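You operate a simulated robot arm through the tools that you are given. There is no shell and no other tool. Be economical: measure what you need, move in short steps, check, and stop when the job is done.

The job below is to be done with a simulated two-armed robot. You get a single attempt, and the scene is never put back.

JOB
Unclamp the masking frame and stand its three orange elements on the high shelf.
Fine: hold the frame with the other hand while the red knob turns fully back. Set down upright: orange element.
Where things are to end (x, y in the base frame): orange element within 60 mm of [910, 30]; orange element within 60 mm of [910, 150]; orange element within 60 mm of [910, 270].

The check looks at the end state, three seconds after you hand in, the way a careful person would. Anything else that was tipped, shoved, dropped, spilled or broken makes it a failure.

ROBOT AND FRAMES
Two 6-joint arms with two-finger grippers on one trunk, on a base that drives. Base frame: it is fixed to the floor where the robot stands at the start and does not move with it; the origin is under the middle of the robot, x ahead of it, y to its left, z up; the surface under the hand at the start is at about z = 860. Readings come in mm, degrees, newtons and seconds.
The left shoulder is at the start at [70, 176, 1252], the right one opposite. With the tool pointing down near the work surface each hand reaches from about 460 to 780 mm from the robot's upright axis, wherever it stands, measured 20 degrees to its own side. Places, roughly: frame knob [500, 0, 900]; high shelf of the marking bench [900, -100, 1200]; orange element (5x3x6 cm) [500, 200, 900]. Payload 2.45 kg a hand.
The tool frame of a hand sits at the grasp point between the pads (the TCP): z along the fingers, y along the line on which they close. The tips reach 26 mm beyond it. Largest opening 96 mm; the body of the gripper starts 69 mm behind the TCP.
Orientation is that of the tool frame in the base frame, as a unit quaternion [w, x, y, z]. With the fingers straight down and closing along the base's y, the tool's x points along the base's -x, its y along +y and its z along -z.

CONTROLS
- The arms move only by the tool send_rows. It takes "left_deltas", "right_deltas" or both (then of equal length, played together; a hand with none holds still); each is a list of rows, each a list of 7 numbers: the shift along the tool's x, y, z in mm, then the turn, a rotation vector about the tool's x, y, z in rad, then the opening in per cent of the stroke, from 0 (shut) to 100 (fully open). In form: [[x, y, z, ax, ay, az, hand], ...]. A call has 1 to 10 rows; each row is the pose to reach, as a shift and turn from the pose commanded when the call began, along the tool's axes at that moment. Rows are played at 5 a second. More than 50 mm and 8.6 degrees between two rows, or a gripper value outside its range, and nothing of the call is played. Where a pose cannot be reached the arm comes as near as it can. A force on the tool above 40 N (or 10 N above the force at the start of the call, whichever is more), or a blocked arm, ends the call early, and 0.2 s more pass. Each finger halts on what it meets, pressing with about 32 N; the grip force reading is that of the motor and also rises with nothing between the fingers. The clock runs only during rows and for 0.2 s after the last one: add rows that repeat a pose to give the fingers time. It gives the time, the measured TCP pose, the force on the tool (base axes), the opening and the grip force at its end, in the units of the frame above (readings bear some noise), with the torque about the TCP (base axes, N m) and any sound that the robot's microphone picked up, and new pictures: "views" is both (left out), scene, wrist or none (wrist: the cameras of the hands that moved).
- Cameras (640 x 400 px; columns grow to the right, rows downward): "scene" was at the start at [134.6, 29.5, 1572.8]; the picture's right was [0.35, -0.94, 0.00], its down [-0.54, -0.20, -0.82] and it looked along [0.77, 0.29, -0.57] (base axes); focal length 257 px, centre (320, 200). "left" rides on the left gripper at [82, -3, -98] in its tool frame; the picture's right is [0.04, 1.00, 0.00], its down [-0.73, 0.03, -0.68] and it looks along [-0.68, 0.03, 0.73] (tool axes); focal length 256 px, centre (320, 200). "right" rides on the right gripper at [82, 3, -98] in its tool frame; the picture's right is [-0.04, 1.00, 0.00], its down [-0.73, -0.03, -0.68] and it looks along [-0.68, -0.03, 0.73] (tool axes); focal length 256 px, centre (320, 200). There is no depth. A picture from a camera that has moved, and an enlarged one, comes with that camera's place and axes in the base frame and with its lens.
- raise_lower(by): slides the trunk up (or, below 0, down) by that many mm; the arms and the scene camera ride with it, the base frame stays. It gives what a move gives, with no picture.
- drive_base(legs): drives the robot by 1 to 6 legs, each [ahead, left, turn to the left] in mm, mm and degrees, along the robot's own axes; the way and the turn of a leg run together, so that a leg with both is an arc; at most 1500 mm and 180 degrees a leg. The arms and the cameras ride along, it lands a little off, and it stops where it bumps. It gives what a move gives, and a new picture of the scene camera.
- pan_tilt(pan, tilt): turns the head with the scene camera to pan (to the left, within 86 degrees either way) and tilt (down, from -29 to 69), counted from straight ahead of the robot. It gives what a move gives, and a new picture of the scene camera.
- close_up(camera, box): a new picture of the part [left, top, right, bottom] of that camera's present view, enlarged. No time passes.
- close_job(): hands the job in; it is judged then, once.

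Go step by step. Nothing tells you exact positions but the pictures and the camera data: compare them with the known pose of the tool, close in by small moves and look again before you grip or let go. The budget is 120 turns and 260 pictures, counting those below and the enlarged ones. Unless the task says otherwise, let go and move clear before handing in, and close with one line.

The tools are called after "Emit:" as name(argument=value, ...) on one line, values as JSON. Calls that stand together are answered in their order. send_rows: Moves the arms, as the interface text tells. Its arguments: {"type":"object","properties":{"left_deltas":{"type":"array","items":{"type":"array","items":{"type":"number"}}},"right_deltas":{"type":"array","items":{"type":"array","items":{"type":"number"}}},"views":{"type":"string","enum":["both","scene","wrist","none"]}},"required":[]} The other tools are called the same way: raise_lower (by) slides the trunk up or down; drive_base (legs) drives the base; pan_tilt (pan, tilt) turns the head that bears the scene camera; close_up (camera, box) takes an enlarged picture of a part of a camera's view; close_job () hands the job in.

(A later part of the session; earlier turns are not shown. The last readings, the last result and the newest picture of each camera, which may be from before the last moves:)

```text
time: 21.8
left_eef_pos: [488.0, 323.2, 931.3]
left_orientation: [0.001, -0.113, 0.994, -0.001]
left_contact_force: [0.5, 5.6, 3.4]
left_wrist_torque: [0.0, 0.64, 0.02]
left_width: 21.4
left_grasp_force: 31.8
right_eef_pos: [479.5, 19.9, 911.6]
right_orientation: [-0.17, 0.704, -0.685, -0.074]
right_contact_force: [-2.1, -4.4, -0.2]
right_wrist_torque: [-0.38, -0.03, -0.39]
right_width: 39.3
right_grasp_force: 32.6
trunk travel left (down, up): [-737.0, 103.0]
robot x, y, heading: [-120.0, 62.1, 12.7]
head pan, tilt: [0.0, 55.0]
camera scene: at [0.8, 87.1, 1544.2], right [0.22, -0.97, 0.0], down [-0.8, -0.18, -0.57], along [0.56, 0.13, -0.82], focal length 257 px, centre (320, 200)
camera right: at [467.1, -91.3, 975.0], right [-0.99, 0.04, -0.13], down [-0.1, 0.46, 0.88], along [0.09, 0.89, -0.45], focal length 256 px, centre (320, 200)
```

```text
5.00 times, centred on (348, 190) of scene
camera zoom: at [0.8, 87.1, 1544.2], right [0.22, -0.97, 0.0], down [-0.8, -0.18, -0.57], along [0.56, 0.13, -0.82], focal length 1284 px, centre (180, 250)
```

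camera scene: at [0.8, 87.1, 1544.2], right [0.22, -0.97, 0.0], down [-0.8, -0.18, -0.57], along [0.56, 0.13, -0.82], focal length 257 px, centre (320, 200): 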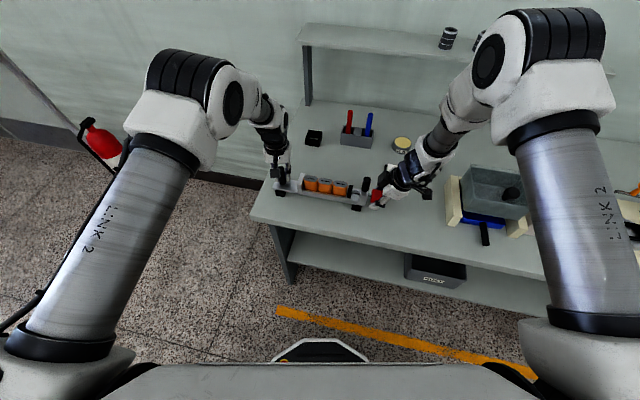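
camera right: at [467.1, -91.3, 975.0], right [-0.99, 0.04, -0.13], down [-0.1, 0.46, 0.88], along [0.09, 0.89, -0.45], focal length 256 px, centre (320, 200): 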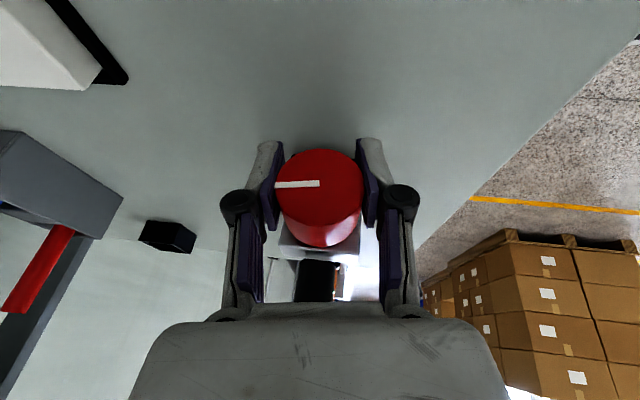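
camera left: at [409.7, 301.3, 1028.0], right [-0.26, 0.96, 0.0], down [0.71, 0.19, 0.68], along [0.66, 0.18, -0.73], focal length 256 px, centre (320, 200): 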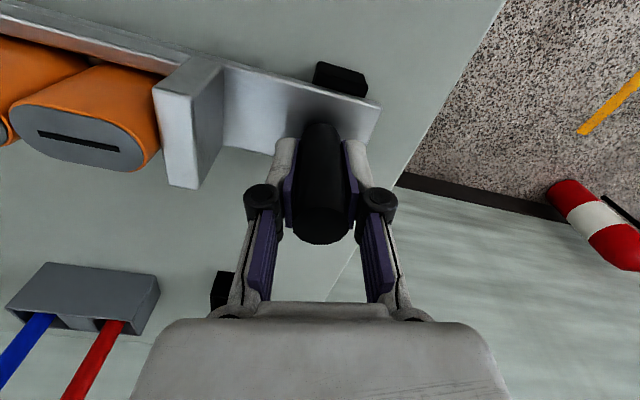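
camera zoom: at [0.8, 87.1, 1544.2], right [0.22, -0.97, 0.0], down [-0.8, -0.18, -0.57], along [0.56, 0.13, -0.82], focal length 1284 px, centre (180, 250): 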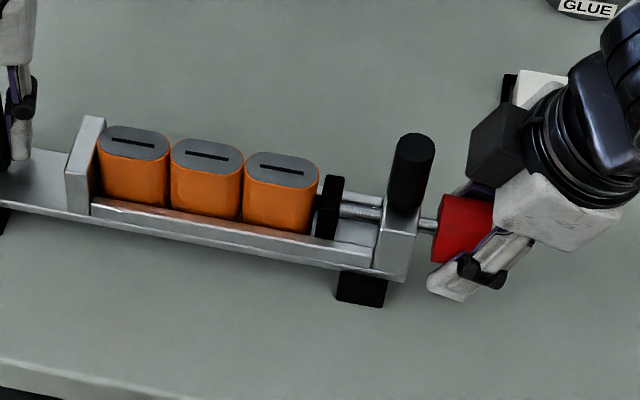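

The knob follows with low torque, and the direction looks right (a sliver of gap at the pad). Continue this stroke another 35°.

Emit:
send_rows(right_deltas=[[0, 0, 0, 0.132, 0, -0.048, 0], [0, 0, 0, 0.263, 0, -0.096, 0], [0, 0, 0, 0.395, 0, -0.144, 0], [0, 0, 0, 0.526, 0, -0.191, 0], [0, 0, 0, 0.6, 0, -0.218, 0], [0, 0, 0, 0.6, 0, -0.218, 0]])

Emit:
close_up(camera="scene", box=[284, 150, 412, 230])

```text
time: 22.5
left_eef_pos: [490.6, 325.4, 930.1]
left_orientation: [0.001, -0.113, 0.994, 0.0]
left_contact_force: [2.5, 0.8, -3.2]
left_wrist_torque: [-1.1, -0.35, -0.05]
left_width: 22.8
left_grasp_force: 32.4
right_eef_pos: [540.8, 35.7, 932.9]
right_orientation: [-0.228, 0.712, -0.664, 0.001]
right_contact_force: [-2.6, -0.5, -12.5]
right_wrist_torque: [-0.57, -0.01, 0.73]
right_width: 44.0
right_grasp_force: 32.1
right hand out of reach, approached as far as the arm can: row 1, 2, 3
trunk travel left (down, up): [-737.0, 103.0]
robot x, y, heading: [-116.4, 65.2, 13.0]
head pan, tilt: [0.0, 55.0]
stopped in row 3 (left hand): the force on the tool passed its limit at 48 N (the readings are from after the stop); the commanded pose is now the measured one
camera scene: at [3.5, 86.8, 1543.7], right [0.22, -0.97, 0.0], down [-0.8, -0.18, -0.57], along [0.56, 0.13, -0.82], focal length 257 px, centre (320, 200)
camera right: at [515.8, -73.7, 995.2], right [-0.95, 0.02, -0.31], down [-0.27, 0.47, 0.84], along [0.17, 0.88, -0.44], focal length 256 px, centre (320, 200)
```

scene: 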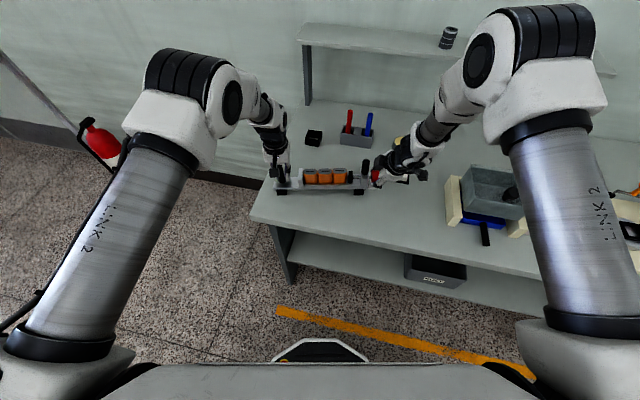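
right: 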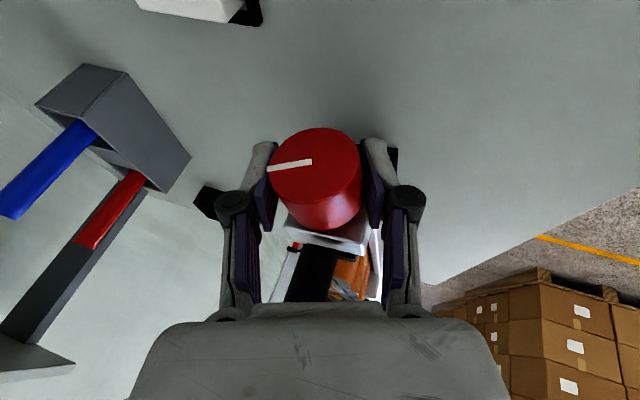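

```text
5.00 times, centred on (348, 190) of scene
camera zoom: at [3.5, 86.8, 1543.7], right [0.22, -0.97, 0.0], down [-0.8, -0.18, -0.57], along [0.56, 0.13, -0.82], focal length 1284 px, centre (180, 250)
```

zoom: 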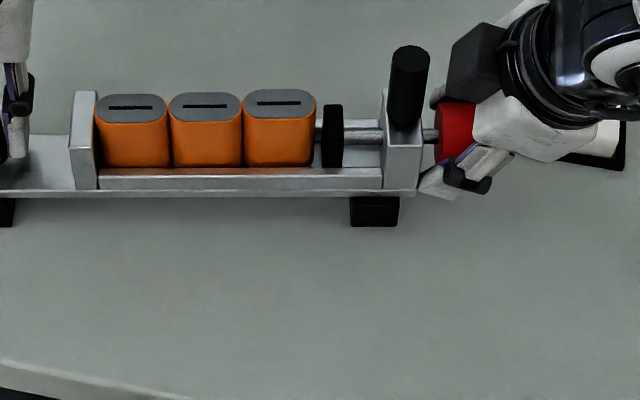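

That stroke ran out of reach and the hand carried the frame's knob end about 60 mm. The pad is loosening (direction confirmed). I'll gently return the knob end along the way it came.

Emit:
send_rows(right_deltas=[[2, 10, -1, -0.026, -0.003, 0.011, 0], [4, 20, -1, -0.052, -0.006, 0.022, 0], [6, 30, -2, -0.078, -0.009, 0.033, 0], [8, 40, -3, -0.104, -0.012, 0.044, 0], [10, 50, -4, -0.13, -0.015, 0.055, 0], [12, 58, -4, -0.156, -0.018, 0.066, 0], [14, 65, -5, -0.179, -0.02, 0.075, 0], [14, 65, -5, -0.179, -0.02, 0.075, 0]], left_deltas=[[1, 0, 0, 0, 0, 0, 0], [1, 0, 0, 0, 0, 0, 0], [2, -1, 0, 0, 0, 0, 0], [2, -1, 0, 0, 0, 0, 0], [3, -1, 0, 0, 0, 0, 0], [3, -2, 0, 0, 0, 0, 0], [3, -2, 0, 0, 0, 0, 0], [3, -2, 0, 0, 0, 0, 0]])

Emit:
close_up(camera="scene", box=[260, 150, 420, 250])

```text
time: 24.3
left_eef_pos: [486.2, 322.5, 932.1]
left_orientation: [0.001, -0.113, 0.994, 0.0]
left_contact_force: [0.6, -17.5, -4.8]
left_wrist_torque: [-0.42, -0.24, -0.08]
left_width: 21.5
left_grasp_force: 32.2
right_eef_pos: [480.3, 20.5, 915.3]
right_orientation: [-0.175, 0.703, -0.686, -0.073]
right_contact_force: [14.7, 14.1, 20.4]
right_wrist_torque: [0.23, -0.04, 0.04]
right_width: 39.7
right_grasp_force: 31.7
trunk travel left (down, up): [-737.0, 103.0]
robot x, y, heading: [-118.4, 60.9, 12.5]
head pan, tilt: [0.0, 55.0]
camera scene: at [2.2, 86.5, 1544.4], right [0.22, -0.97, 0.0], down [-0.8, -0.18, -0.57], along [0.56, 0.13, -0.82], focal length 257 px, centre (320, 200)
camera right: at [467.6, -90.1, 978.4], right [-0.99, 0.04, -0.13], down [-0.1, 0.45, 0.89], along [0.09, 0.89, -0.45], focal length 256 px, centre (320, 200)
camera left: at [408.3, 300.9, 1029.1], right [-0.26, 0.96, 0.0], down [0.71, 0.19, 0.68], along [0.66, 0.18, -0.73], focal length 256 px, centre (320, 200)
```

scene: 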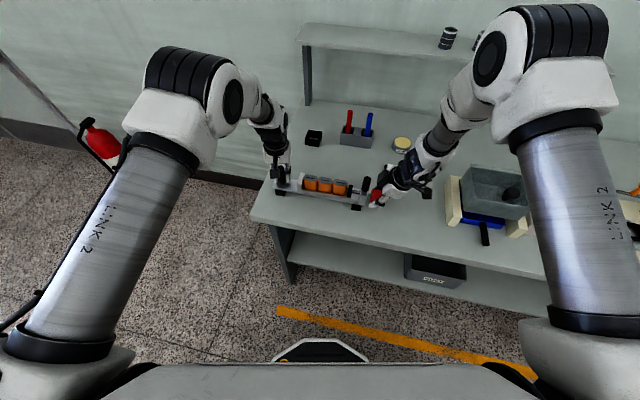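
right: 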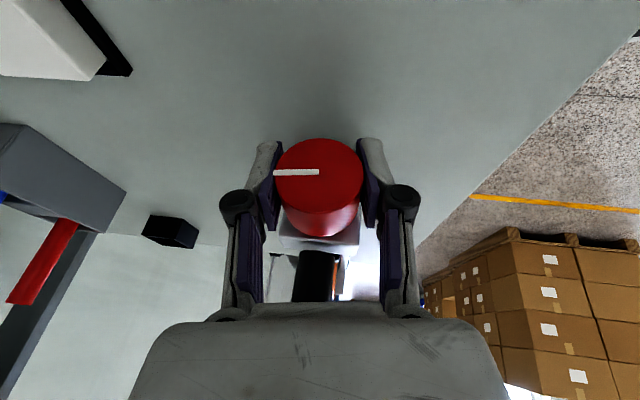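
left: 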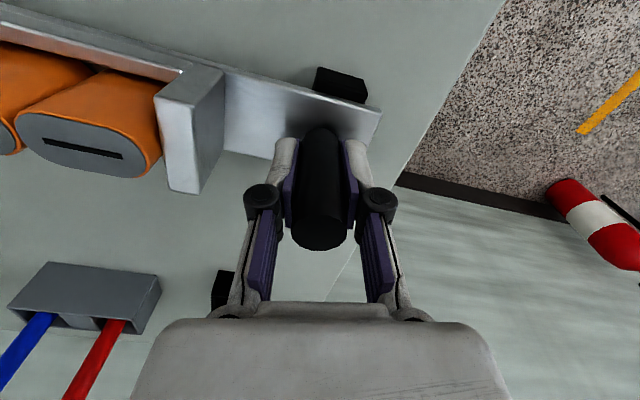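

```text
4.00 times, centred on (340, 200) of scene
camera zoom: at [2.2, 86.5, 1544.4], right [0.22, -0.97, 0.0], down [-0.8, -0.18, -0.57], along [0.56, 0.13, -0.82], focal length 1027 px, centre (240, 200)
```

zoom: 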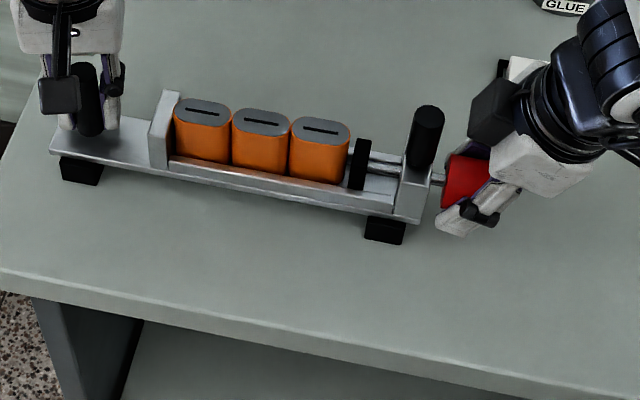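

The frame is back in line within a few mm. I'll ease down 4 mm, release, and swing the open hand back further (to about −60°), since the usable range is on that side.

Emit:
send_rows(right_deltas=[[1, 0, 4, 0, 0, 0, 0], [1, 0, 4, 0, 0, 0, 62], [1, 0, 4, 0, 0, 0, 62], [1, 0, 4, -0.132, 0, 0.048, 62], [1, 0, 4, -0.263, 0, 0.096, 62], [1, 0, 4, -0.395, 0, 0.144, 62], [1, 0, 4, -0.526, 0, 0.191, 62], [1, 0, 4, -0.658, 0, 0.239, 62], [1, 0, 4, -0.79, 0, 0.287, 62], [1, 0, 4, -0.92, 0, 0.335, 62]])

```text
time: 26.5
left_eef_pos: [487.7, 323.6, 931.4]
left_orientation: [-0.001, -0.113, 0.994, 0.0]
left_contact_force: [0.1, 1.1, -7.5]
left_wrist_torque: [0.19, 0.01, -0.03]
left_width: 21.5
left_grasp_force: 31.7
right_eef_pos: [480.5, 22.9, 910.6]
right_orientation: [-0.17, -0.587, 0.685, 0.396]
right_contact_force: [-0.3, 0.3, 0.1]
right_wrist_torque: [-0.03, 0.03, 0.0]
right_width: 59.4
right_grasp_force: 0.1
trunk travel left (down, up): [-737.0, 103.0]
robot x, y, heading: [-121.0, 63.5, 13.0]
head pan, tilt: [0.0, 55.0]
camera scene: at [3.2, 87.4, 1544.0], right [0.22, -0.97, 0.0], down [-0.8, -0.18, -0.57], along [0.56, 0.13, -0.82], focal length 257 px, centre (320, 200)
camera right: at [525.4, -89.1, 955.7], right [-0.66, 0.04, 0.75], down [0.68, 0.46, 0.57], along [-0.32, 0.89, -0.33], focal length 256 px, centre (320, 200)
```

scene: 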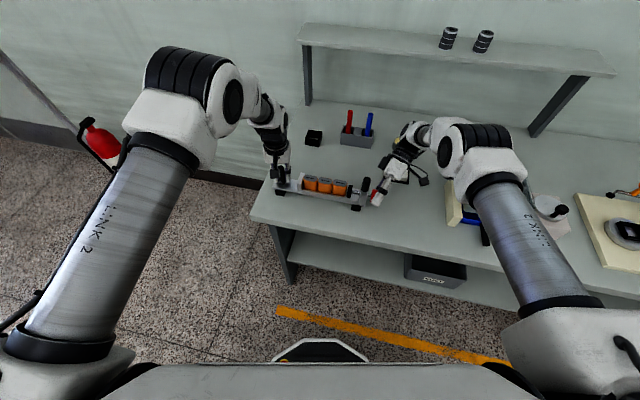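
right: 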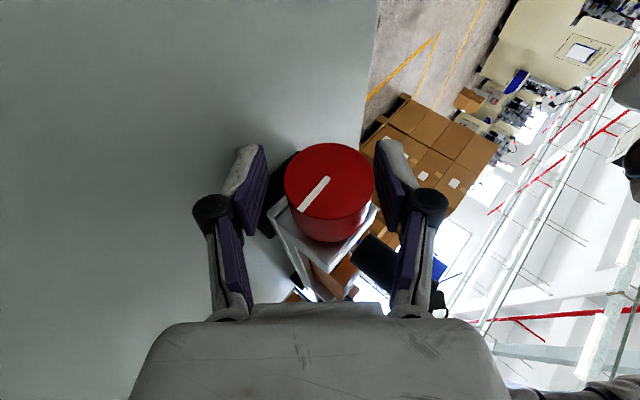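

Mark has advanced ~50°. I'll go a bit further back, then grip.

Emit:
send_rows(right_deltas=[[0, 0, 0, -0.132, 0, 0.048, 62], [0, 0, 0, -0.263, 0, 0.096, 62], [0, 0, 0, -0.263, 0, 0.096, 30], [0, 0, 0, -0.263, 0, 0.096, 0], [0, 0, 0, -0.263, 0, 0.096, 0]], views="none")

Emit:
send_rows(right_deltas=[[0, 0, 0, 0.132, 0, -0.048, 0], [0, 0, 0, 0.263, 0, -0.096, 0], [0, 0, 0, 0.395, 0, -0.144, 0], [0, 0, 0, 0.526, 0, -0.191, 0], [0, 0, 0, 0.658, 0, -0.239, 0], [0, 0, 0, 0.79, 0, -0.287, 0], [0, 0, 0, 0.92, 0, -0.335, 0], [0, 0, 0, 1.05, 0, -0.382, 0], [0, 0, 0, 1.12, 0, -0.407, 0], [0, 0, 0, 1.12, 0, -0.407, 0]])

Emit:
close_up(camera="scene", box=[260, 150, 420, 250])

```text
time: 27.7
left_eef_pos: [486.8, 322.5, 932.1]
left_orientation: [0.0, -0.113, 0.994, 0.001]
left_contact_force: [1.6, 3.0, -5.1]
left_wrist_torque: [0.0, -0.06, 0.05]
left_width: 21.6
left_grasp_force: 32.1
right_eef_pos: [461.5, 16.9, 915.6]
right_orientation: [-0.265, -0.526, 0.655, 0.473]
right_contact_force: [-1.5, -2.8, 0.0]
right_wrist_torque: [-0.87, 0.14, 0.21]
right_width: 39.8
right_grasp_force: 32.2
right hand out of reach, approached as far as the arm can: row 2, 3, 4, 5
trunk travel left (down, up): [-737.0, 103.0]
robot x, y, heading: [-122.9, 61.4, 12.8]
head pan, tilt: [0.0, 55.0]
```

```text
time: 29.9
left_eef_pos: [485.8, 322.5, 931.0]
left_orientation: [0.001, -0.113, 0.994, 0.0]
left_contact_force: [-2.3, 1.6, 2.6]
left_wrist_torque: [-1.06, 0.26, -0.03]
left_width: 21.7
left_grasp_force: 31.5
right_eef_pos: [461.7, 16.4, 916.0]
right_orientation: [-0.149, 0.7, -0.691, -0.097]
right_contact_force: [2.7, -1.7, -12.8]
right_wrist_torque: [-0.6, 0.0, -0.91]
right_width: 39.9
right_grasp_force: 31.9
trunk travel left (down, up): [-737.0, 103.0]
robot x, y, heading: [-121.8, 61.6, 13.1]
head pan, tilt: [0.0, 55.0]
camera scene: at [3.0, 87.1, 1544.0], right [0.22, -0.97, 0.0], down [-0.8, -0.18, -0.57], along [0.56, 0.13, -0.82], focal length 257 px, centre (320, 200)
camera right: at [453.6, -93.6, 979.0], right [-1.0, 0.04, -0.06], down [-0.04, 0.46, 0.89], along [0.06, 0.89, -0.45], focal length 256 px, centre (320, 200)
```

scene: 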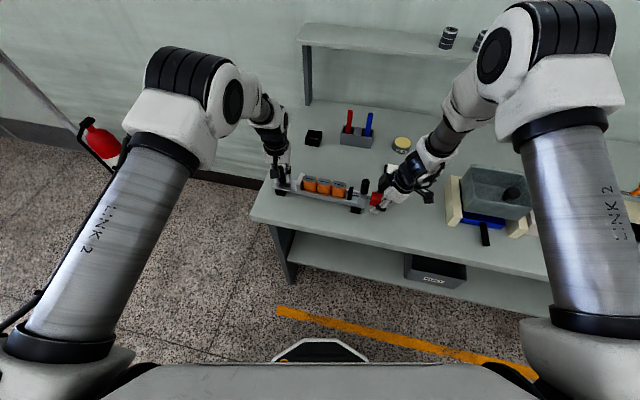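
right: 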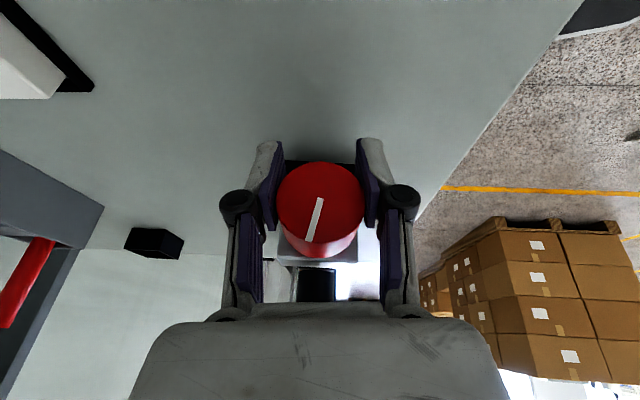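

```text
4.00 times, centred on (340, 200) of scene
camera zoom: at [3.0, 87.1, 1544.0], right [0.22, -0.97, 0.0], down [-0.8, -0.18, -0.57], along [0.56, 0.13, -0.82], focal length 1027 px, centre (240, 200)
```

zoom: 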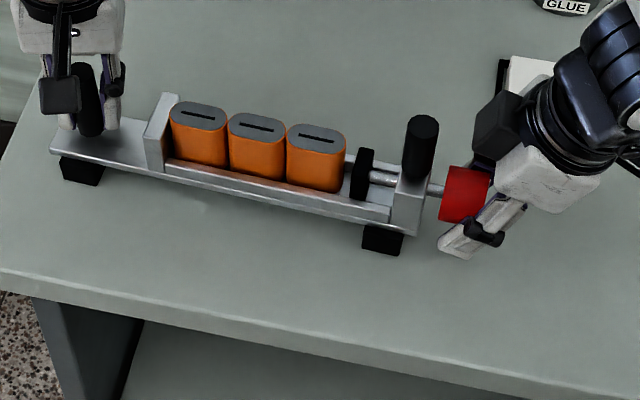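

The knob end is about 19 mm off in x because that back-swing exceeded reach before I gripped. I'll bring it back, release, and swing back only within the proven range (−48°).

Emit:
send_rows(right_deltas=[[0, -6, 2, 0, 0, 0, 0], [0, -12, 4, 0, 0, 0, 0], [-1, -19, 6, 0, 0, 0, 0], [-1, -19, 6, 0, 0, 0, 0], [-1, -19, 6, 0, 0, 0, 62], [-1, -19, 6, 0, 0, 0, 62]], views="wrist")

Emit:
send_rows(right_deltas=[[0, 0, 0, -0.132, 0, 0.048, 62], [0, 0, 0, -0.263, 0, 0.096, 62], [0, 0, 0, -0.395, 0, 0.144, 62], [0, 0, 0, -0.526, 0, 0.191, 62], [0, 0, 0, -0.658, 0, 0.239, 62], [0, 0, 0, -0.79, 0, 0.287, 62], [0, 0, 0, -0.87, 0, 0.317, 62], [0, 0, 0, -0.87, 0, 0.317, 62]], views="wrist")

```text
time: 31.3
left_eef_pos: [486.8, 321.5, 931.0]
left_orientation: [0.0, -0.112, 0.994, 0.0]
left_contact_force: [0.1, -4.1, -8.3]
left_wrist_torque: [-0.06, -0.21, -0.05]
left_width: 21.5
left_grasp_force: 32.2
right_eef_pos: [482.5, 20.3, 910.8]
right_orientation: [-0.15, 0.7, -0.692, -0.097]
right_contact_force: [-0.5, 0.6, -1.0]
right_wrist_torque: [-0.04, -0.01, 0.01]
right_width: 59.6
right_grasp_force: 0.0
trunk travel left (down, up): [-737.0, 103.0]
robot x, y, heading: [-121.3, 61.3, 12.9]
head pan, tilt: [0.0, 55.0]
camera right: at [472.4, -91.1, 975.1], right [-1.0, 0.04, -0.06], down [-0.04, 0.46, 0.89], along [0.06, 0.89, -0.45], focal length 256 px, centre (320, 200)
```

right: 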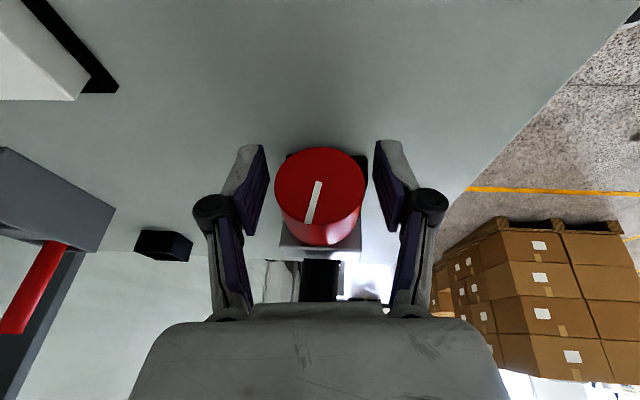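

```text
time: 33.1
left_eef_pos: [485.8, 321.6, 932.1]
left_orientation: [0.002, -0.113, 0.994, 0.0]
left_contact_force: [0.4, -3.2, -8.0]
left_wrist_torque: [-0.05, 0.14, 0.07]
left_width: 21.7
left_grasp_force: 31.8
right_eef_pos: [481.1, 19.3, 911.1]
right_orientation: [-0.175, -0.584, 0.685, 0.4]
right_contact_force: [0.4, 0.0, -0.4]
right_wrist_torque: [0.01, 0.01, -0.01]
right_width: 59.7
right_grasp_force: 0.0
trunk travel left (down, up): [-737.0, 103.0]
robot x, y, heading: [-121.0, 60.1, 12.9]
head pan, tilt: [0.0, 55.0]
camera right: at [526.7, -90.8, 956.2], right [-0.65, 0.04, 0.76], down [0.69, 0.46, 0.56], along [-0.33, 0.89, -0.32], focal length 256 px, centre (320, 200)
```

right: 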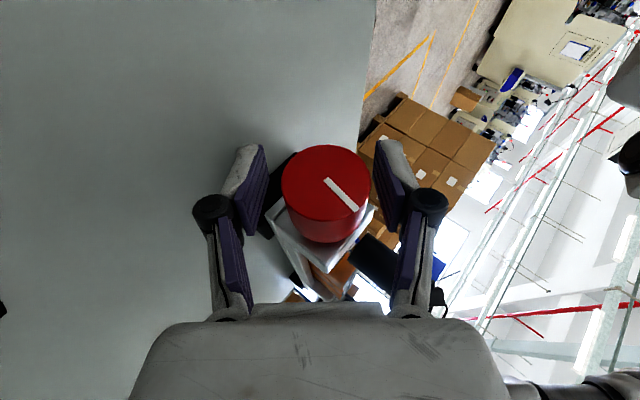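

Pose is within reach and centred. Grip and turn a third stroke.

Emit:
send_rows(right_deltas=[[0, 0, 0, 0, 0, 0, 25], [0, 0, 0, 0, 0, 0, 0], [0, 0, 0, 0, 0, 0, 0], [0, 0, 0, 0.132, 0, -0.048, 0], [0, 0, 0, 0.263, 0, -0.096, 0], [0, 0, 0, 0.395, 0, -0.144, 0], [0, 0, 0, 0.526, 0, -0.191, 0], [0, 0, 0, 0.658, 0, -0.239, 0], [0, 0, 0, 0.79, 0, -0.287, 0], [0, 0, 0, 0.87, 0, -0.317, 0]], views="wrist")

Emit:
close_up(camera="scene", box=[260, 150, 420, 250])

```text
time: 35.3
left_eef_pos: [485.9, 321.5, 932.6]
left_orientation: [0.001, -0.112, 0.994, 0.0]
left_contact_force: [-0.7, 7.9, -7.6]
left_wrist_torque: [0.27, -0.26, -0.03]
left_width: 21.5
left_grasp_force: 32.3
right_eef_pos: [480.8, 19.6, 912.9]
right_orientation: [-0.149, 0.7, -0.692, -0.095]
right_contact_force: [4.5, -9.7, 11.0]
right_wrist_torque: [0.24, 0.02, -0.42]
right_width: 39.5
right_grasp_force: 32.4
trunk travel left (down, up): [-737.0, 103.0]
robot x, y, heading: [-123.0, 58.8, 13.1]
head pan, tilt: [0.0, 55.0]
camera right: at [471.7, -90.8, 976.0], right [-1.0, 0.04, -0.06], down [-0.04, 0.46, 0.89], along [0.06, 0.89, -0.45], focal length 256 px, centre (320, 200)
```

right: 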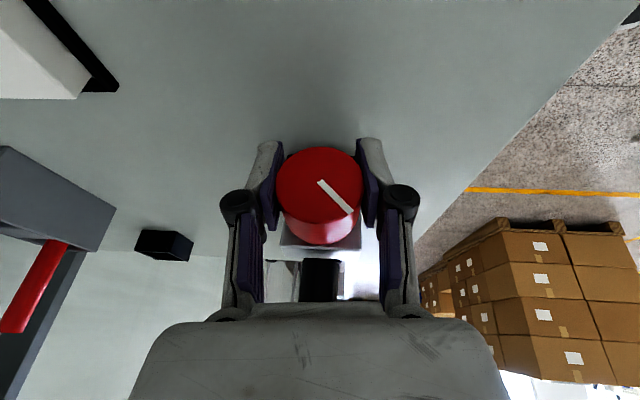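

```text
4.00 times, centred on (340, 200) of scene
camera zoom: at [1.3, 87.2, 1544.2], right [0.22, -0.97, 0.0], down [-0.8, -0.18, -0.57], along [0.56, 0.13, -0.82], focal length 1027 px, centre (240, 200)
```

zoom: 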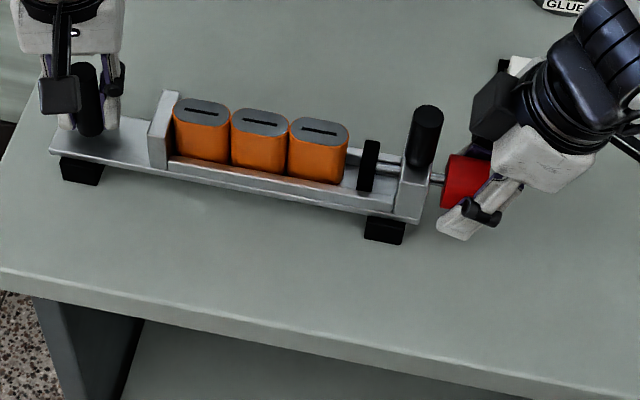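

Works cleanly; the gap is now about 15 mm. Repeating the same proven stroke.

Emit:
send_rows(right_deltas=[[0, 0, 0, 0, 0, 0, 62], [0, 0, 0, 0, 0, 0, 62], [0, 0, 0, -0.132, 0, 0.048, 62], [0, 0, 0, -0.263, 0, 0.096, 62], [0, 0, 0, -0.395, 0, 0.144, 62], [0, 0, 0, -0.526, 0, 0.191, 62], [0, 0, 0, -0.658, 0, 0.239, 62], [0, 0, 0, -0.79, 0, 0.287, 62], [0, 0, 0, -0.87, 0, 0.317, 62], [0, 0, 0, -0.87, 0, 0.317, 62]], views="wrist")

Emit:
send_rows(right_deltas=[[0, 0, 0, 0, 0, 0, 25], [0, 0, 0, 0, 0, 0, 0], [0, 0, 0, 0, 0, 0, 0], [0, 0, 0, 0.132, 0, -0.048, 0], [0, 0, 0, 0.263, 0, -0.096, 0], [0, 0, 0, 0.395, 0, -0.144, 0], [0, 0, 0, 0.526, 0, -0.191, 0], [0, 0, 0, 0.658, 0, -0.239, 0], [0, 0, 0, 0.79, 0, -0.287, 0], [0, 0, 0, 0.87, 0, -0.317, 0]], views="wrist")

Emit:
close_up(camera="scene", box=[260, 150, 420, 250])

```text
time: 37.5
left_eef_pos: [486.1, 323.3, 931.9]
left_orientation: [0.0, -0.113, 0.994, 0.001]
left_contact_force: [0.3, 1.0, -6.7]
left_wrist_torque: [0.04, 0.04, 0.01]
left_width: 21.5
left_grasp_force: 31.7
right_eef_pos: [482.4, 19.5, 910.4]
right_orientation: [-0.176, -0.584, 0.684, 0.4]
right_contact_force: [1.0, 0.7, -0.1]
right_wrist_torque: [-0.05, 0.03, 0.0]
right_width: 59.8
right_grasp_force: 0.0
trunk travel left (down, up): [-737.0, 103.0]
robot x, y, heading: [-119.2, 59.5, 12.9]
head pan, tilt: [0.0, 55.0]
camera right: at [527.3, -90.4, 955.9], right [-0.65, 0.04, 0.76], down [0.69, 0.46, 0.56], along [-0.33, 0.89, -0.32], focal length 256 px, centre (320, 200)
```

right: 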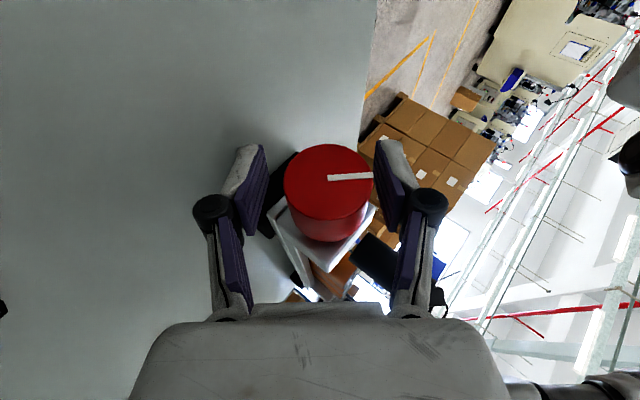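

```text
time: 39.7
left_eef_pos: [486.4, 322.7, 931.7]
left_orientation: [0.001, -0.113, 0.994, -0.001]
left_contact_force: [0.0, 5.4, -6.5]
left_wrist_torque: [0.19, -0.5, 0.03]
left_width: 21.6
left_grasp_force: 31.8
right_eef_pos: [479.6, 20.4, 912.0]
right_orientation: [-0.148, 0.701, -0.691, -0.097]
right_contact_force: [1.9, -2.5, 0.7]
right_wrist_torque: [-0.06, 0.69, -0.41]
right_width: 39.7
right_grasp_force: 31.9
trunk travel left (down, up): [-737.0, 103.0]
robot x, y, heading: [-122.3, 59.9, 12.9]
head pan, tilt: [0.0, 55.0]
camera right: at [471.4, -90.7, 974.9], right [-1.0, 0.04, -0.06], down [-0.04, 0.46, 0.89], along [0.06, 0.89, -0.46], focal length 256 px, centre (320, 200)
```

right: 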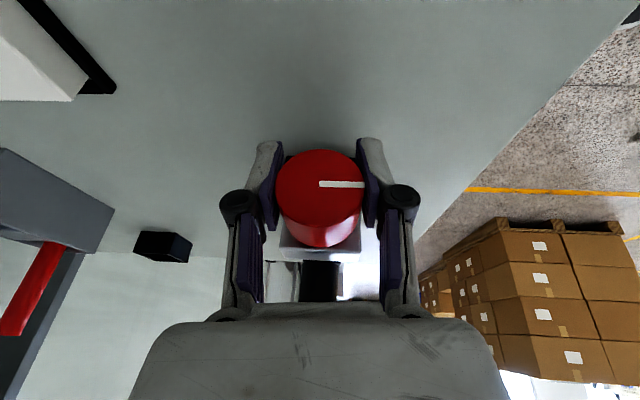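

```text
4.00 times, centred on (340, 200) of scene
camera zoom: at [2.3, 87.6, 1543.9], right [0.22, -0.97, 0.0], down [-0.8, -0.18, -0.57], along [0.56, 0.13, -0.82], focal length 1027 px, centre (240, 200)
```

zoom: 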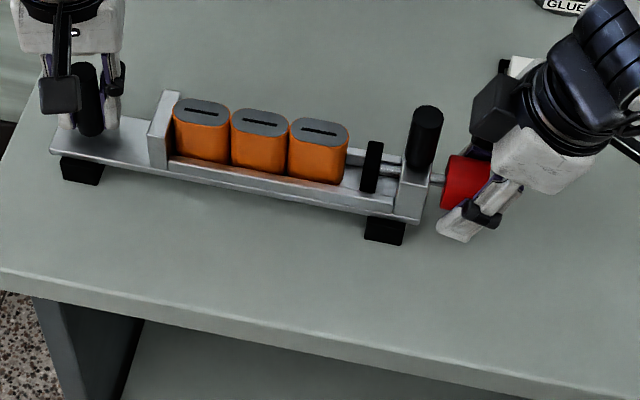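

Mark now at 3 o'clock (about 210° turned). Torque slightly higher; I'll do another stroke.

Emit:
send_rows(right_deltas=[[0, 0, 0, 0, 0, 0, 62], [0, 0, 0, 0, 0, 0, 62], [0, 0, 0, -0.132, 0, 0.048, 62], [0, 0, 0, -0.263, 0, 0.096, 62], [0, 0, 0, -0.395, 0, 0.144, 62], [0, 0, 0, -0.526, 0, 0.191, 62], [0, 0, 0, -0.658, 0, 0.239, 62], [0, 0, 0, -0.79, 0, 0.287, 62], [0, 0, 0, -0.87, 0, 0.317, 62], [0, 0, 0, -0.87, 0, 0.317, 62]], views="wrist")

Emit:
send_rows(right_deltas=[[0, 0, 0, 0, 0, 0, 25], [0, 0, 0, 0, 0, 0, 0], [0, 0, 0, 0, 0, 0, 0], [0, 0, 0, 0.132, 0, -0.048, 0], [0, 0, 0, 0.263, 0, -0.096, 0], [0, 0, 0, 0.395, 0, -0.144, 0], [0, 0, 0, 0.526, 0, -0.191, 0], [0, 0, 0, 0.658, 0, -0.239, 0], [0, 0, 0, 0.79, 0, -0.287, 0], [0, 0, 0, 0.87, 0, -0.317, 0]], views="wrist")

Emit:
close_up(camera="scene", box=[300, 160, 396, 220])

```text
time: 41.9
left_eef_pos: [486.5, 322.5, 930.6]
left_orientation: [0.001, -0.112, 0.994, -0.001]
left_contact_force: [-0.7, 1.6, -5.7]
left_wrist_torque: [-0.01, 0.21, 0.01]
left_width: 21.5
left_grasp_force: 31.7
right_eef_pos: [481.5, 19.0, 911.7]
right_orientation: [-0.175, -0.583, 0.685, 0.4]
right_contact_force: [-0.3, 0.0, 0.0]
right_wrist_torque: [0.01, 0.03, -0.03]
right_width: 59.6
right_grasp_force: 0.0
trunk travel left (down, up): [-737.0, 103.0]
robot x, y, heading: [-120.3, 62.1, 12.9]
head pan, tilt: [0.0, 55.0]
camera right: at [526.9, -90.4, 956.1], right [-0.65, 0.04, 0.76], down [0.69, 0.46, 0.56], along [-0.33, 0.89, -0.32], focal length 256 px, centre (320, 200)
```

right: 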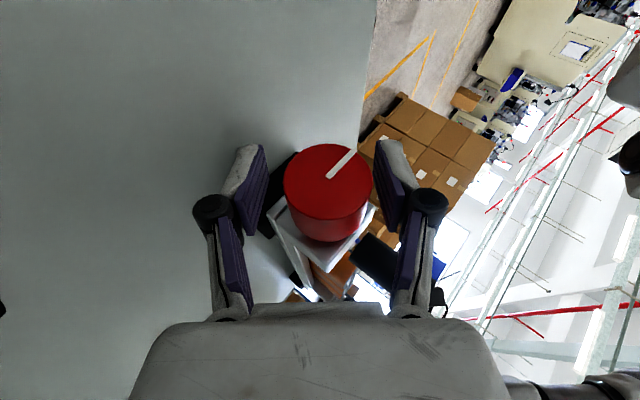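

```text
time: 44.1
left_eef_pos: [485.2, 322.4, 930.9]
left_orientation: [0.001, -0.113, 0.994, -0.001]
left_contact_force: [-0.4, -1.8, -3.7]
left_wrist_torque: [0.01, -0.39, -0.03]
left_width: 21.6
left_grasp_force: 32.0
right_eef_pos: [480.2, 18.3, 911.4]
right_orientation: [-0.149, 0.7, -0.692, -0.096]
right_contact_force: [0.8, 3.6, 0.2]
right_wrist_torque: [-0.03, 0.78, -0.17]
right_width: 39.9
right_grasp_force: 31.8
trunk travel left (down, up): [-737.0, 103.0]
robot x, y, heading: [-120.4, 59.8, 12.8]
head pan, tilt: [0.0, 55.0]
camera right: at [472.4, -90.9, 975.8], right [-1.0, 0.04, -0.06], down [-0.04, 0.46, 0.89], along [0.06, 0.89, -0.45], focal length 256 px, centre (320, 200)
```

right: 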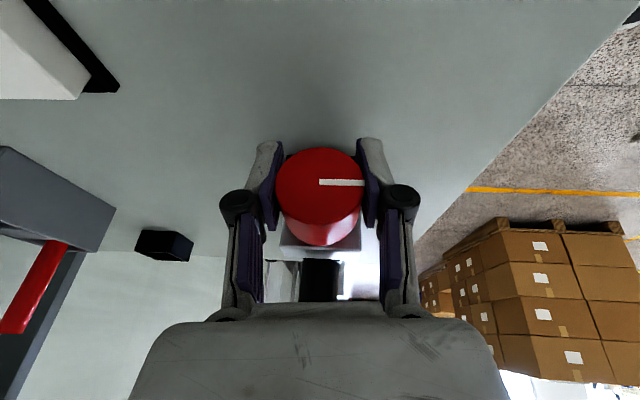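

```text
6.67 times, centred on (348, 190) of scene
camera zoom: at [2.0, 87.5, 1544.1], right [0.22, -0.97, 0.0], down [-0.8, -0.18, -0.57], along [0.56, 0.13, -0.82], focal length 1712 px, centre (133, 267)
```

zoom: 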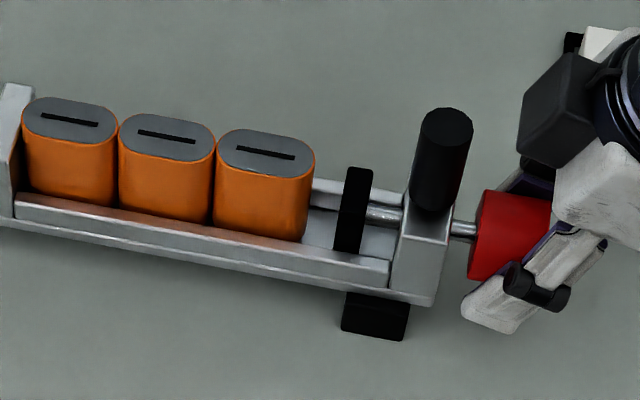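

The mark stayed at 3 o'clock while the fingers slipped with more torque: the knob is at its stop, fully back, with a good gap at the pad. I'll release the knob, back out and raise, then free the left hand.

Emit:
send_rows(right_deltas=[[0, 0, 0, 0, 0, 0, 75], [0, 0, 0, 0, 0, 0, 75], [0, 0, -30, 0, 0, 0, 75], [0, 0, -70, 0, 0, 0, 75], [-8, -3, -110, -0.02, 0.1, 0, 75], [-16, -6, -150, -0.04, 0.2, 0, 75], [-24, -9, -190, -0.06, 0.29, 0, 75], [-30, -10, -210, -0.077, 0.349, 0, 75]], views="none")

Emit:
send_rows(left_deltas=[[0, 0, 0, 0, 0, 0, 25], [0, 0, 0, 0, 0, 0, 50], [0, 0, 0, 0, 0, 0, 50], [0, 0, -30, 0, 0, 0, 50], [0, 0, -75, 0, 0, 0, 50], [0, 0, -120, 0, 0, 0, 50], [0, 0, -165, 0, 0, 0, 50], [0, 0, -210, 0, 0, 0, 50], [0, 0, -250, 0, 0, 0, 50]])

Emit:
close_up(camera="scene", box=[260, 150, 420, 250])

```text
time: 45.9
left_eef_pos: [485.5, 323.4, 931.8]
left_orientation: [0.001, -0.113, 0.994, 0.001]
left_contact_force: [0.1, 1.5, -2.3]
left_wrist_torque: [-0.14, -0.29, 0.06]
left_width: 21.7
left_grasp_force: 32.1
right_eef_pos: [473.8, -24.7, 1121.0]
right_orientation: [0.001, 0.711, -0.703, 0.0]
right_contact_force: [-0.2, 0.3, -0.3]
right_wrist_torque: [0.01, -0.02, 0.02]
right_width: 72.2
right_grasp_force: 0.0
trunk travel left (down, up): [-737.0, 103.0]
robot x, y, heading: [-119.4, 63.2, 13.0]
head pan, tilt: [0.0, 55.0]
```

```text
time: 47.9
left_eef_pos: [482.4, 321.6, 1181.1]
left_orientation: [0.001, -0.111, 0.994, 0.001]
left_contact_force: [0.4, -0.3, 0.6]
left_wrist_torque: [0.03, -0.01, 0.0]
left_width: 48.0
left_grasp_force: 0.1
right_eef_pos: [473.7, -25.1, 1120.0]
right_orientation: [-0.002, 0.712, -0.702, 0.0]
right_contact_force: [1.0, 0.3, 0.7]
right_wrist_torque: [0.03, -0.03, -0.01]
right_width: 72.1
right_grasp_force: 0.0
trunk travel left (down, up): [-737.0, 103.0]
robot x, y, heading: [-121.7, 60.5, 12.9]
head pan, tilt: [0.0, 55.0]
camera scene: at [0.1, 86.4, 1544.2], right [0.22, -0.97, 0.0], down [-0.8, -0.18, -0.57], along [0.56, 0.13, -0.82], focal length 257 px, centre (320, 200)
camera left: at [405.1, 300.8, 1277.8], right [-0.26, 0.96, 0.0], down [0.71, 0.19, 0.68], along [0.66, 0.18, -0.73], focal length 256 px, centre (320, 200)
```

scene: 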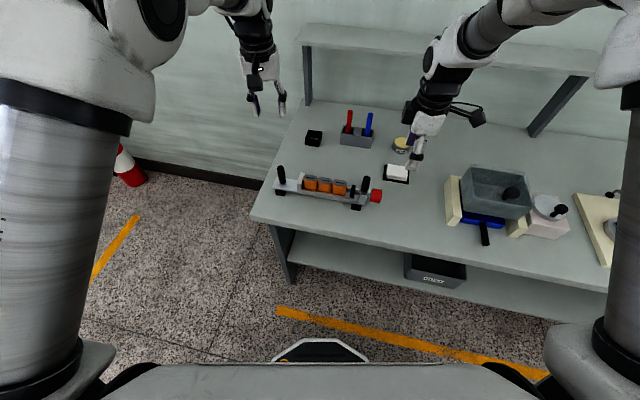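
left: 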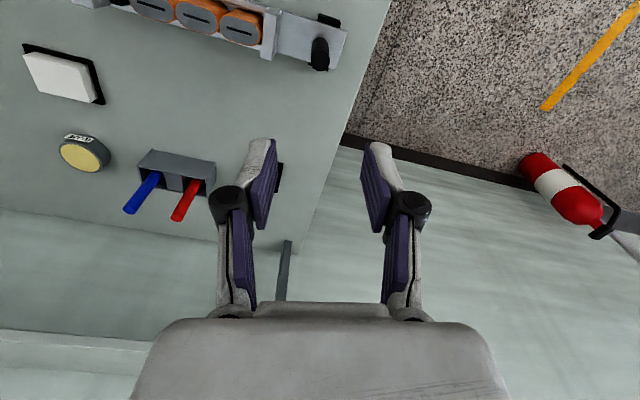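

```text
4.00 times, centred on (340, 200) of scene
camera zoom: at [0.1, 86.4, 1544.2], right [0.22, -0.97, 0.0], down [-0.8, -0.18, -0.57], along [0.56, 0.13, -0.82], focal length 1027 px, centre (240, 200)
```

zoom: 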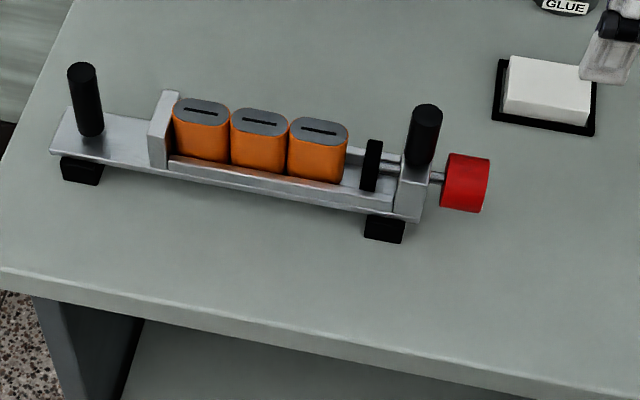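

The frame is unclamped and in its place. Next I'll re-pose the robot side-on (heading 90°), so the right shoulder is nearest the bench and shelf. First I'll bring the right hand to its nominal yaw and up.

Emit:
send_rows(right_deltas=[[0, 0, -12, 0, 0, 0.135, 75], [0, 0, -24, 0, 0, 0.27, 75], [0, 0, -36, 0, 0, 0.405, 75], [0, 0, -48, 0, 0, 0.54, 75], [0, 0, -60, 0, 0, 0.675, 75], [0, 0, -72, 0, 0, 0.81, 75], [0, 0, -84, 0, 0, 0.945, 75], [0, 0, -96, 0, 0, 1.08, 75], [0, 0, -108, 0, 0, 1.215, 75], [0, 0, -120, 0, 0, 1.35, 75]], views="none")

Emit:
drive_base(legs=[[0, 0, 77]])

Emit:
pan_tilt(pan=-75, tilt=60)

```text
time: 50.1
left_eef_pos: [484.6, 322.7, 1180.5]
left_orientation: [0.001, -0.112, 0.994, 0.0]
left_contact_force: [-0.4, -0.3, -0.7]
left_wrist_torque: [0.0, 0.02, -0.02]
left_width: 47.9
left_grasp_force: 0.0
right_eef_pos: [475.8, -24.7, 1240.2]
right_orientation: [0.0, -0.116, 0.993, 0.0]
right_contact_force: [-0.4, 0.1, -0.4]
right_wrist_torque: [0.01, -0.01, 0.02]
right_width: 72.2
right_grasp_force: 0.1
trunk travel left (down, up): [-737.0, 103.0]
robot x, y, heading: [-119.6, 59.6, 12.8]
head pan, tilt: [0.0, 55.0]
```

```text
time: 53.8
left_eef_pos: [-235.8, 708.7, 1180.8]
left_orientation: [0.001, -0.705, 0.709, 0.001]
left_contact_force: [0.3, 0.2, -0.4]
left_wrist_torque: [0.02, -0.01, 0.02]
left_width: 47.9
left_grasp_force: 0.0
right_eef_pos: [99.0, 619.7, 1238.9]
right_orientation: [0.0, 0.708, -0.706, -0.001]
right_contact_force: [0.6, -0.2, 0.3]
right_wrist_torque: [-0.04, -0.01, -0.02]
right_width: 72.0
right_grasp_force: 0.0
trunk travel left (down, up): [-737.0, 103.0]
robot x, y, heading: [-121.0, 60.7, 89.6]
head pan, tilt: [0.0, 55.0]
camera scene: at [-117.2, 181.9, 1544.2], right [1.0, -0.01, 0.0], down [0.0, -0.82, -0.57], along [0.0, 0.57, -0.82], focal length 257 px, centre (320, 200)
```

scene: 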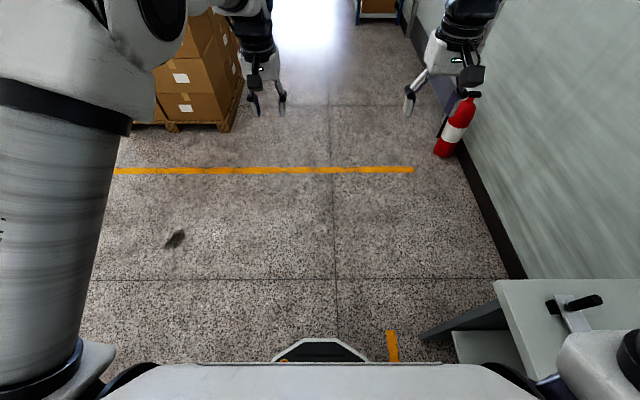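

```text
time: 55.2
left_eef_pos: [-235.5, 708.6, 1180.2]
left_orientation: [0.001, -0.704, 0.71, 0.001]
left_contact_force: [-0.2, -0.6, 0.3]
left_wrist_torque: [0.0, -0.04, 0.03]
left_width: 48.1
left_grasp_force: 0.2
right_eef_pos: [99.4, 620.7, 1238.8]
right_orientation: [0.001, 0.708, -0.706, -0.001]
right_contact_force: [0.6, 0.8, 0.0]
right_wrist_torque: [0.0, 0.01, -0.01]
right_width: 71.9
right_grasp_force: 0.2
trunk travel left (down, up): [-737.0, 103.0]
robot x, y, heading: [-118.7, 59.6, 89.6]
head pan, tilt: [-75.0, 60.0]
camera scene: at [-53.5, 126.8, 1538.1], right [0.25, -0.97, 0.0], down [-0.84, -0.22, -0.5], along [0.48, 0.13, -0.87], focal length 257 px, centre (320, 200)
```

scene: 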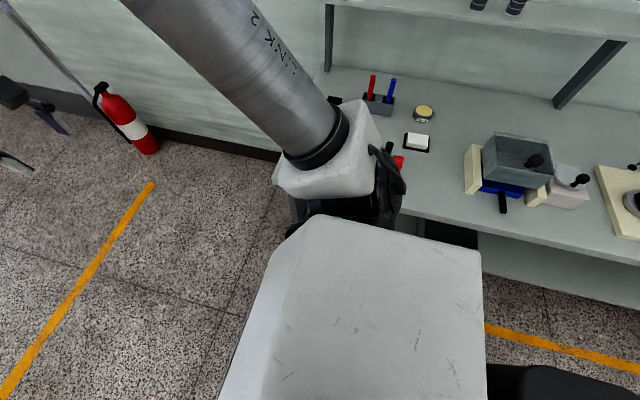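

Side-on now. I'll slide 150 mm toward the bench and look straight ahead and down for clearance.

Emit:
drive_base(legs=[[20, -150, 0]])

Emit:
pan_tilt(pan=-30, tilt=66)

```text
time: 56.6
left_eef_pos: [-86.6, 727.2, 1180.2]
left_orientation: [0.001, -0.704, 0.71, 0.0]
left_contact_force: [-0.6, 0.3, 0.5]
left_wrist_torque: [-0.01, -0.02, 0.02]
left_width: 48.0
left_grasp_force: 0.0
right_eef_pos: [247.4, 640.3, 1240.1]
right_orientation: [-0.001, 0.708, -0.706, 0.0]
right_contact_force: [0.1, 0.3, -0.4]
right_wrist_torque: [-0.01, 0.01, -0.01]
right_width: 72.0
right_grasp_force: 0.1
trunk travel left (down, up): [-737.0, 103.0]
robot x, y, heading: [29.2, 80.9, 89.8]
head pan, tilt: [-75.0, 60.0]
camera scene: at [94.6, 145.6, 1538.3], right [0.25, -0.97, 0.0], down [-0.84, -0.22, -0.5], along [0.49, 0.13, -0.87], focal length 257 px, centre (320, 200)
```

scene: 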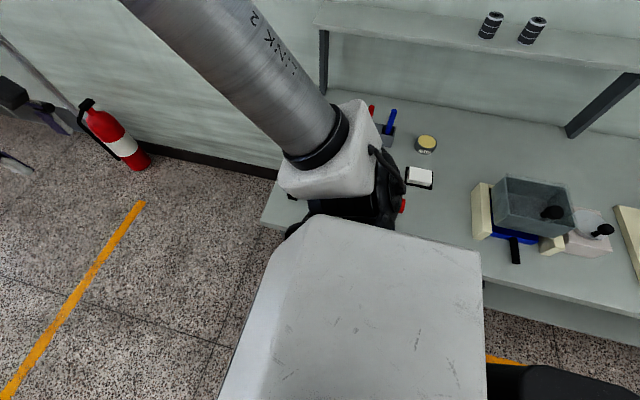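

```text
time: 57.8
left_eef_pos: [-85.7, 728.3, 1179.4]
left_orientation: [0.001, -0.705, 0.71, 0.0]
left_contact_force: [-0.6, 0.3, 0.3]
left_wrist_torque: [-0.02, -0.02, 0.02]
left_width: 47.9
left_grasp_force: 0.0
right_eef_pos: [249.7, 639.2, 1241.0]
right_orientation: [0.001, -0.707, 0.707, 0.0]
right_contact_force: [-0.3, -0.7, -0.6]
right_wrist_torque: [0.02, -0.01, 0.04]
right_width: 71.9
right_grasp_force: 0.1
trunk travel left (down, up): [-737.0, 103.0]
robot x, y, heading: [32.1, 78.9, 89.7]
head pan, tilt: [-30.0, 66.0]
camera scene: at [62.3, 180.3, 1531.6], right [0.86, -0.51, 0.0], down [-0.46, -0.79, -0.41], along [0.21, 0.35, -0.91], focal length 257 px, centre (320, 200)
```

scene: 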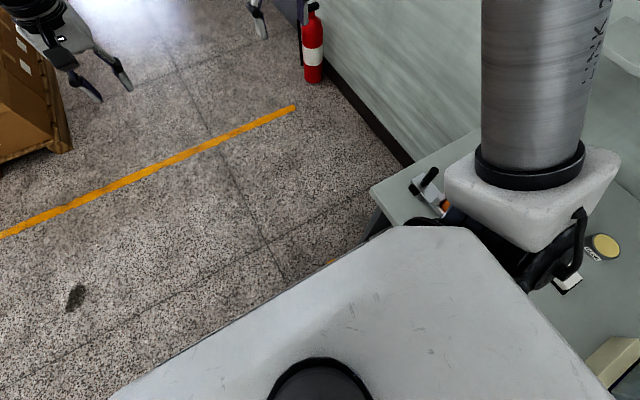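

Clear so far. For grasping I'll drive back along the bench to about y = −210, then bring the right hand over the elements.

Emit:
drive_base(legs=[[-290, 0, 0]])

Emit:
pan_tilt(pan=-55, tilt=45)

```text
time: 59.8
left_eef_pos: [-86.4, 437.0, 1178.0]
left_orientation: [0.0, -0.704, 0.711, 0.0]
left_contact_force: [-0.1, 1.1, -0.9]
left_wrist_torque: [-0.03, 0.0, 0.0]
left_width: 48.2
left_grasp_force: 0.1
right_eef_pos: [250.1, 348.6, 1239.7]
right_orientation: [0.0, -0.707, 0.707, 0.0]
right_contact_force: [0.6, 0.6, 0.5]
right_wrist_torque: [-0.03, 0.01, -0.01]
right_width: 71.9
right_grasp_force: 0.1
trunk travel left (down, up): [-737.0, 103.0]
robot x, y, heading: [30.3, -214.1, 89.7]
head pan, tilt: [-30.0, 66.0]
camera scene: at [60.8, -109.6, 1531.3], right [0.86, -0.51, 0.0], down [-0.46, -0.79, -0.41], along [0.21, 0.35, -0.91], focal length 257 px, centre (320, 200)
```

scene: 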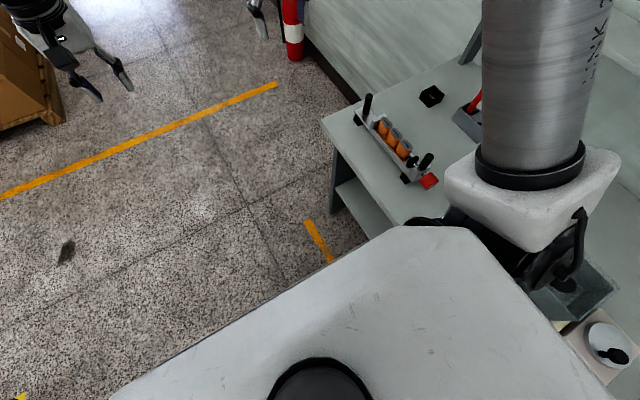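

```text
time: 60.6
left_eef_pos: [-85.1, 435.5, 1181.1]
left_orientation: [0.001, -0.704, 0.711, 0.001]
left_contact_force: [0.4, -0.1, -0.4]
left_wrist_torque: [0.0, -0.02, -0.02]
left_width: 47.9
left_grasp_force: 0.0
right_eef_pos: [249.0, 347.1, 1239.9]
right_orientation: [0.0, 0.707, -0.707, 0.0]
right_contact_force: [0.4, 0.0, 0.2]
right_wrist_torque: [0.03, -0.01, 0.01]
right_width: 72.3
right_grasp_force: 0.1
trunk travel left (down, up): [-737.0, 103.0]
robot x, y, heading: [29.4, -209.1, 89.5]
head pan, tilt: [-55.0, 45.0]
camera scene: at [97.5, -117.1, 1557.6], right [0.57, -0.82, 0.0], down [-0.58, -0.4, -0.71], along [0.58, 0.4, -0.71], focal length 257 px, centre (320, 200)
```

scene: 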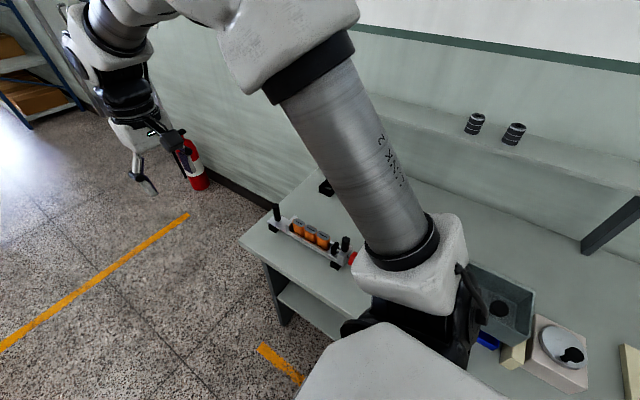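

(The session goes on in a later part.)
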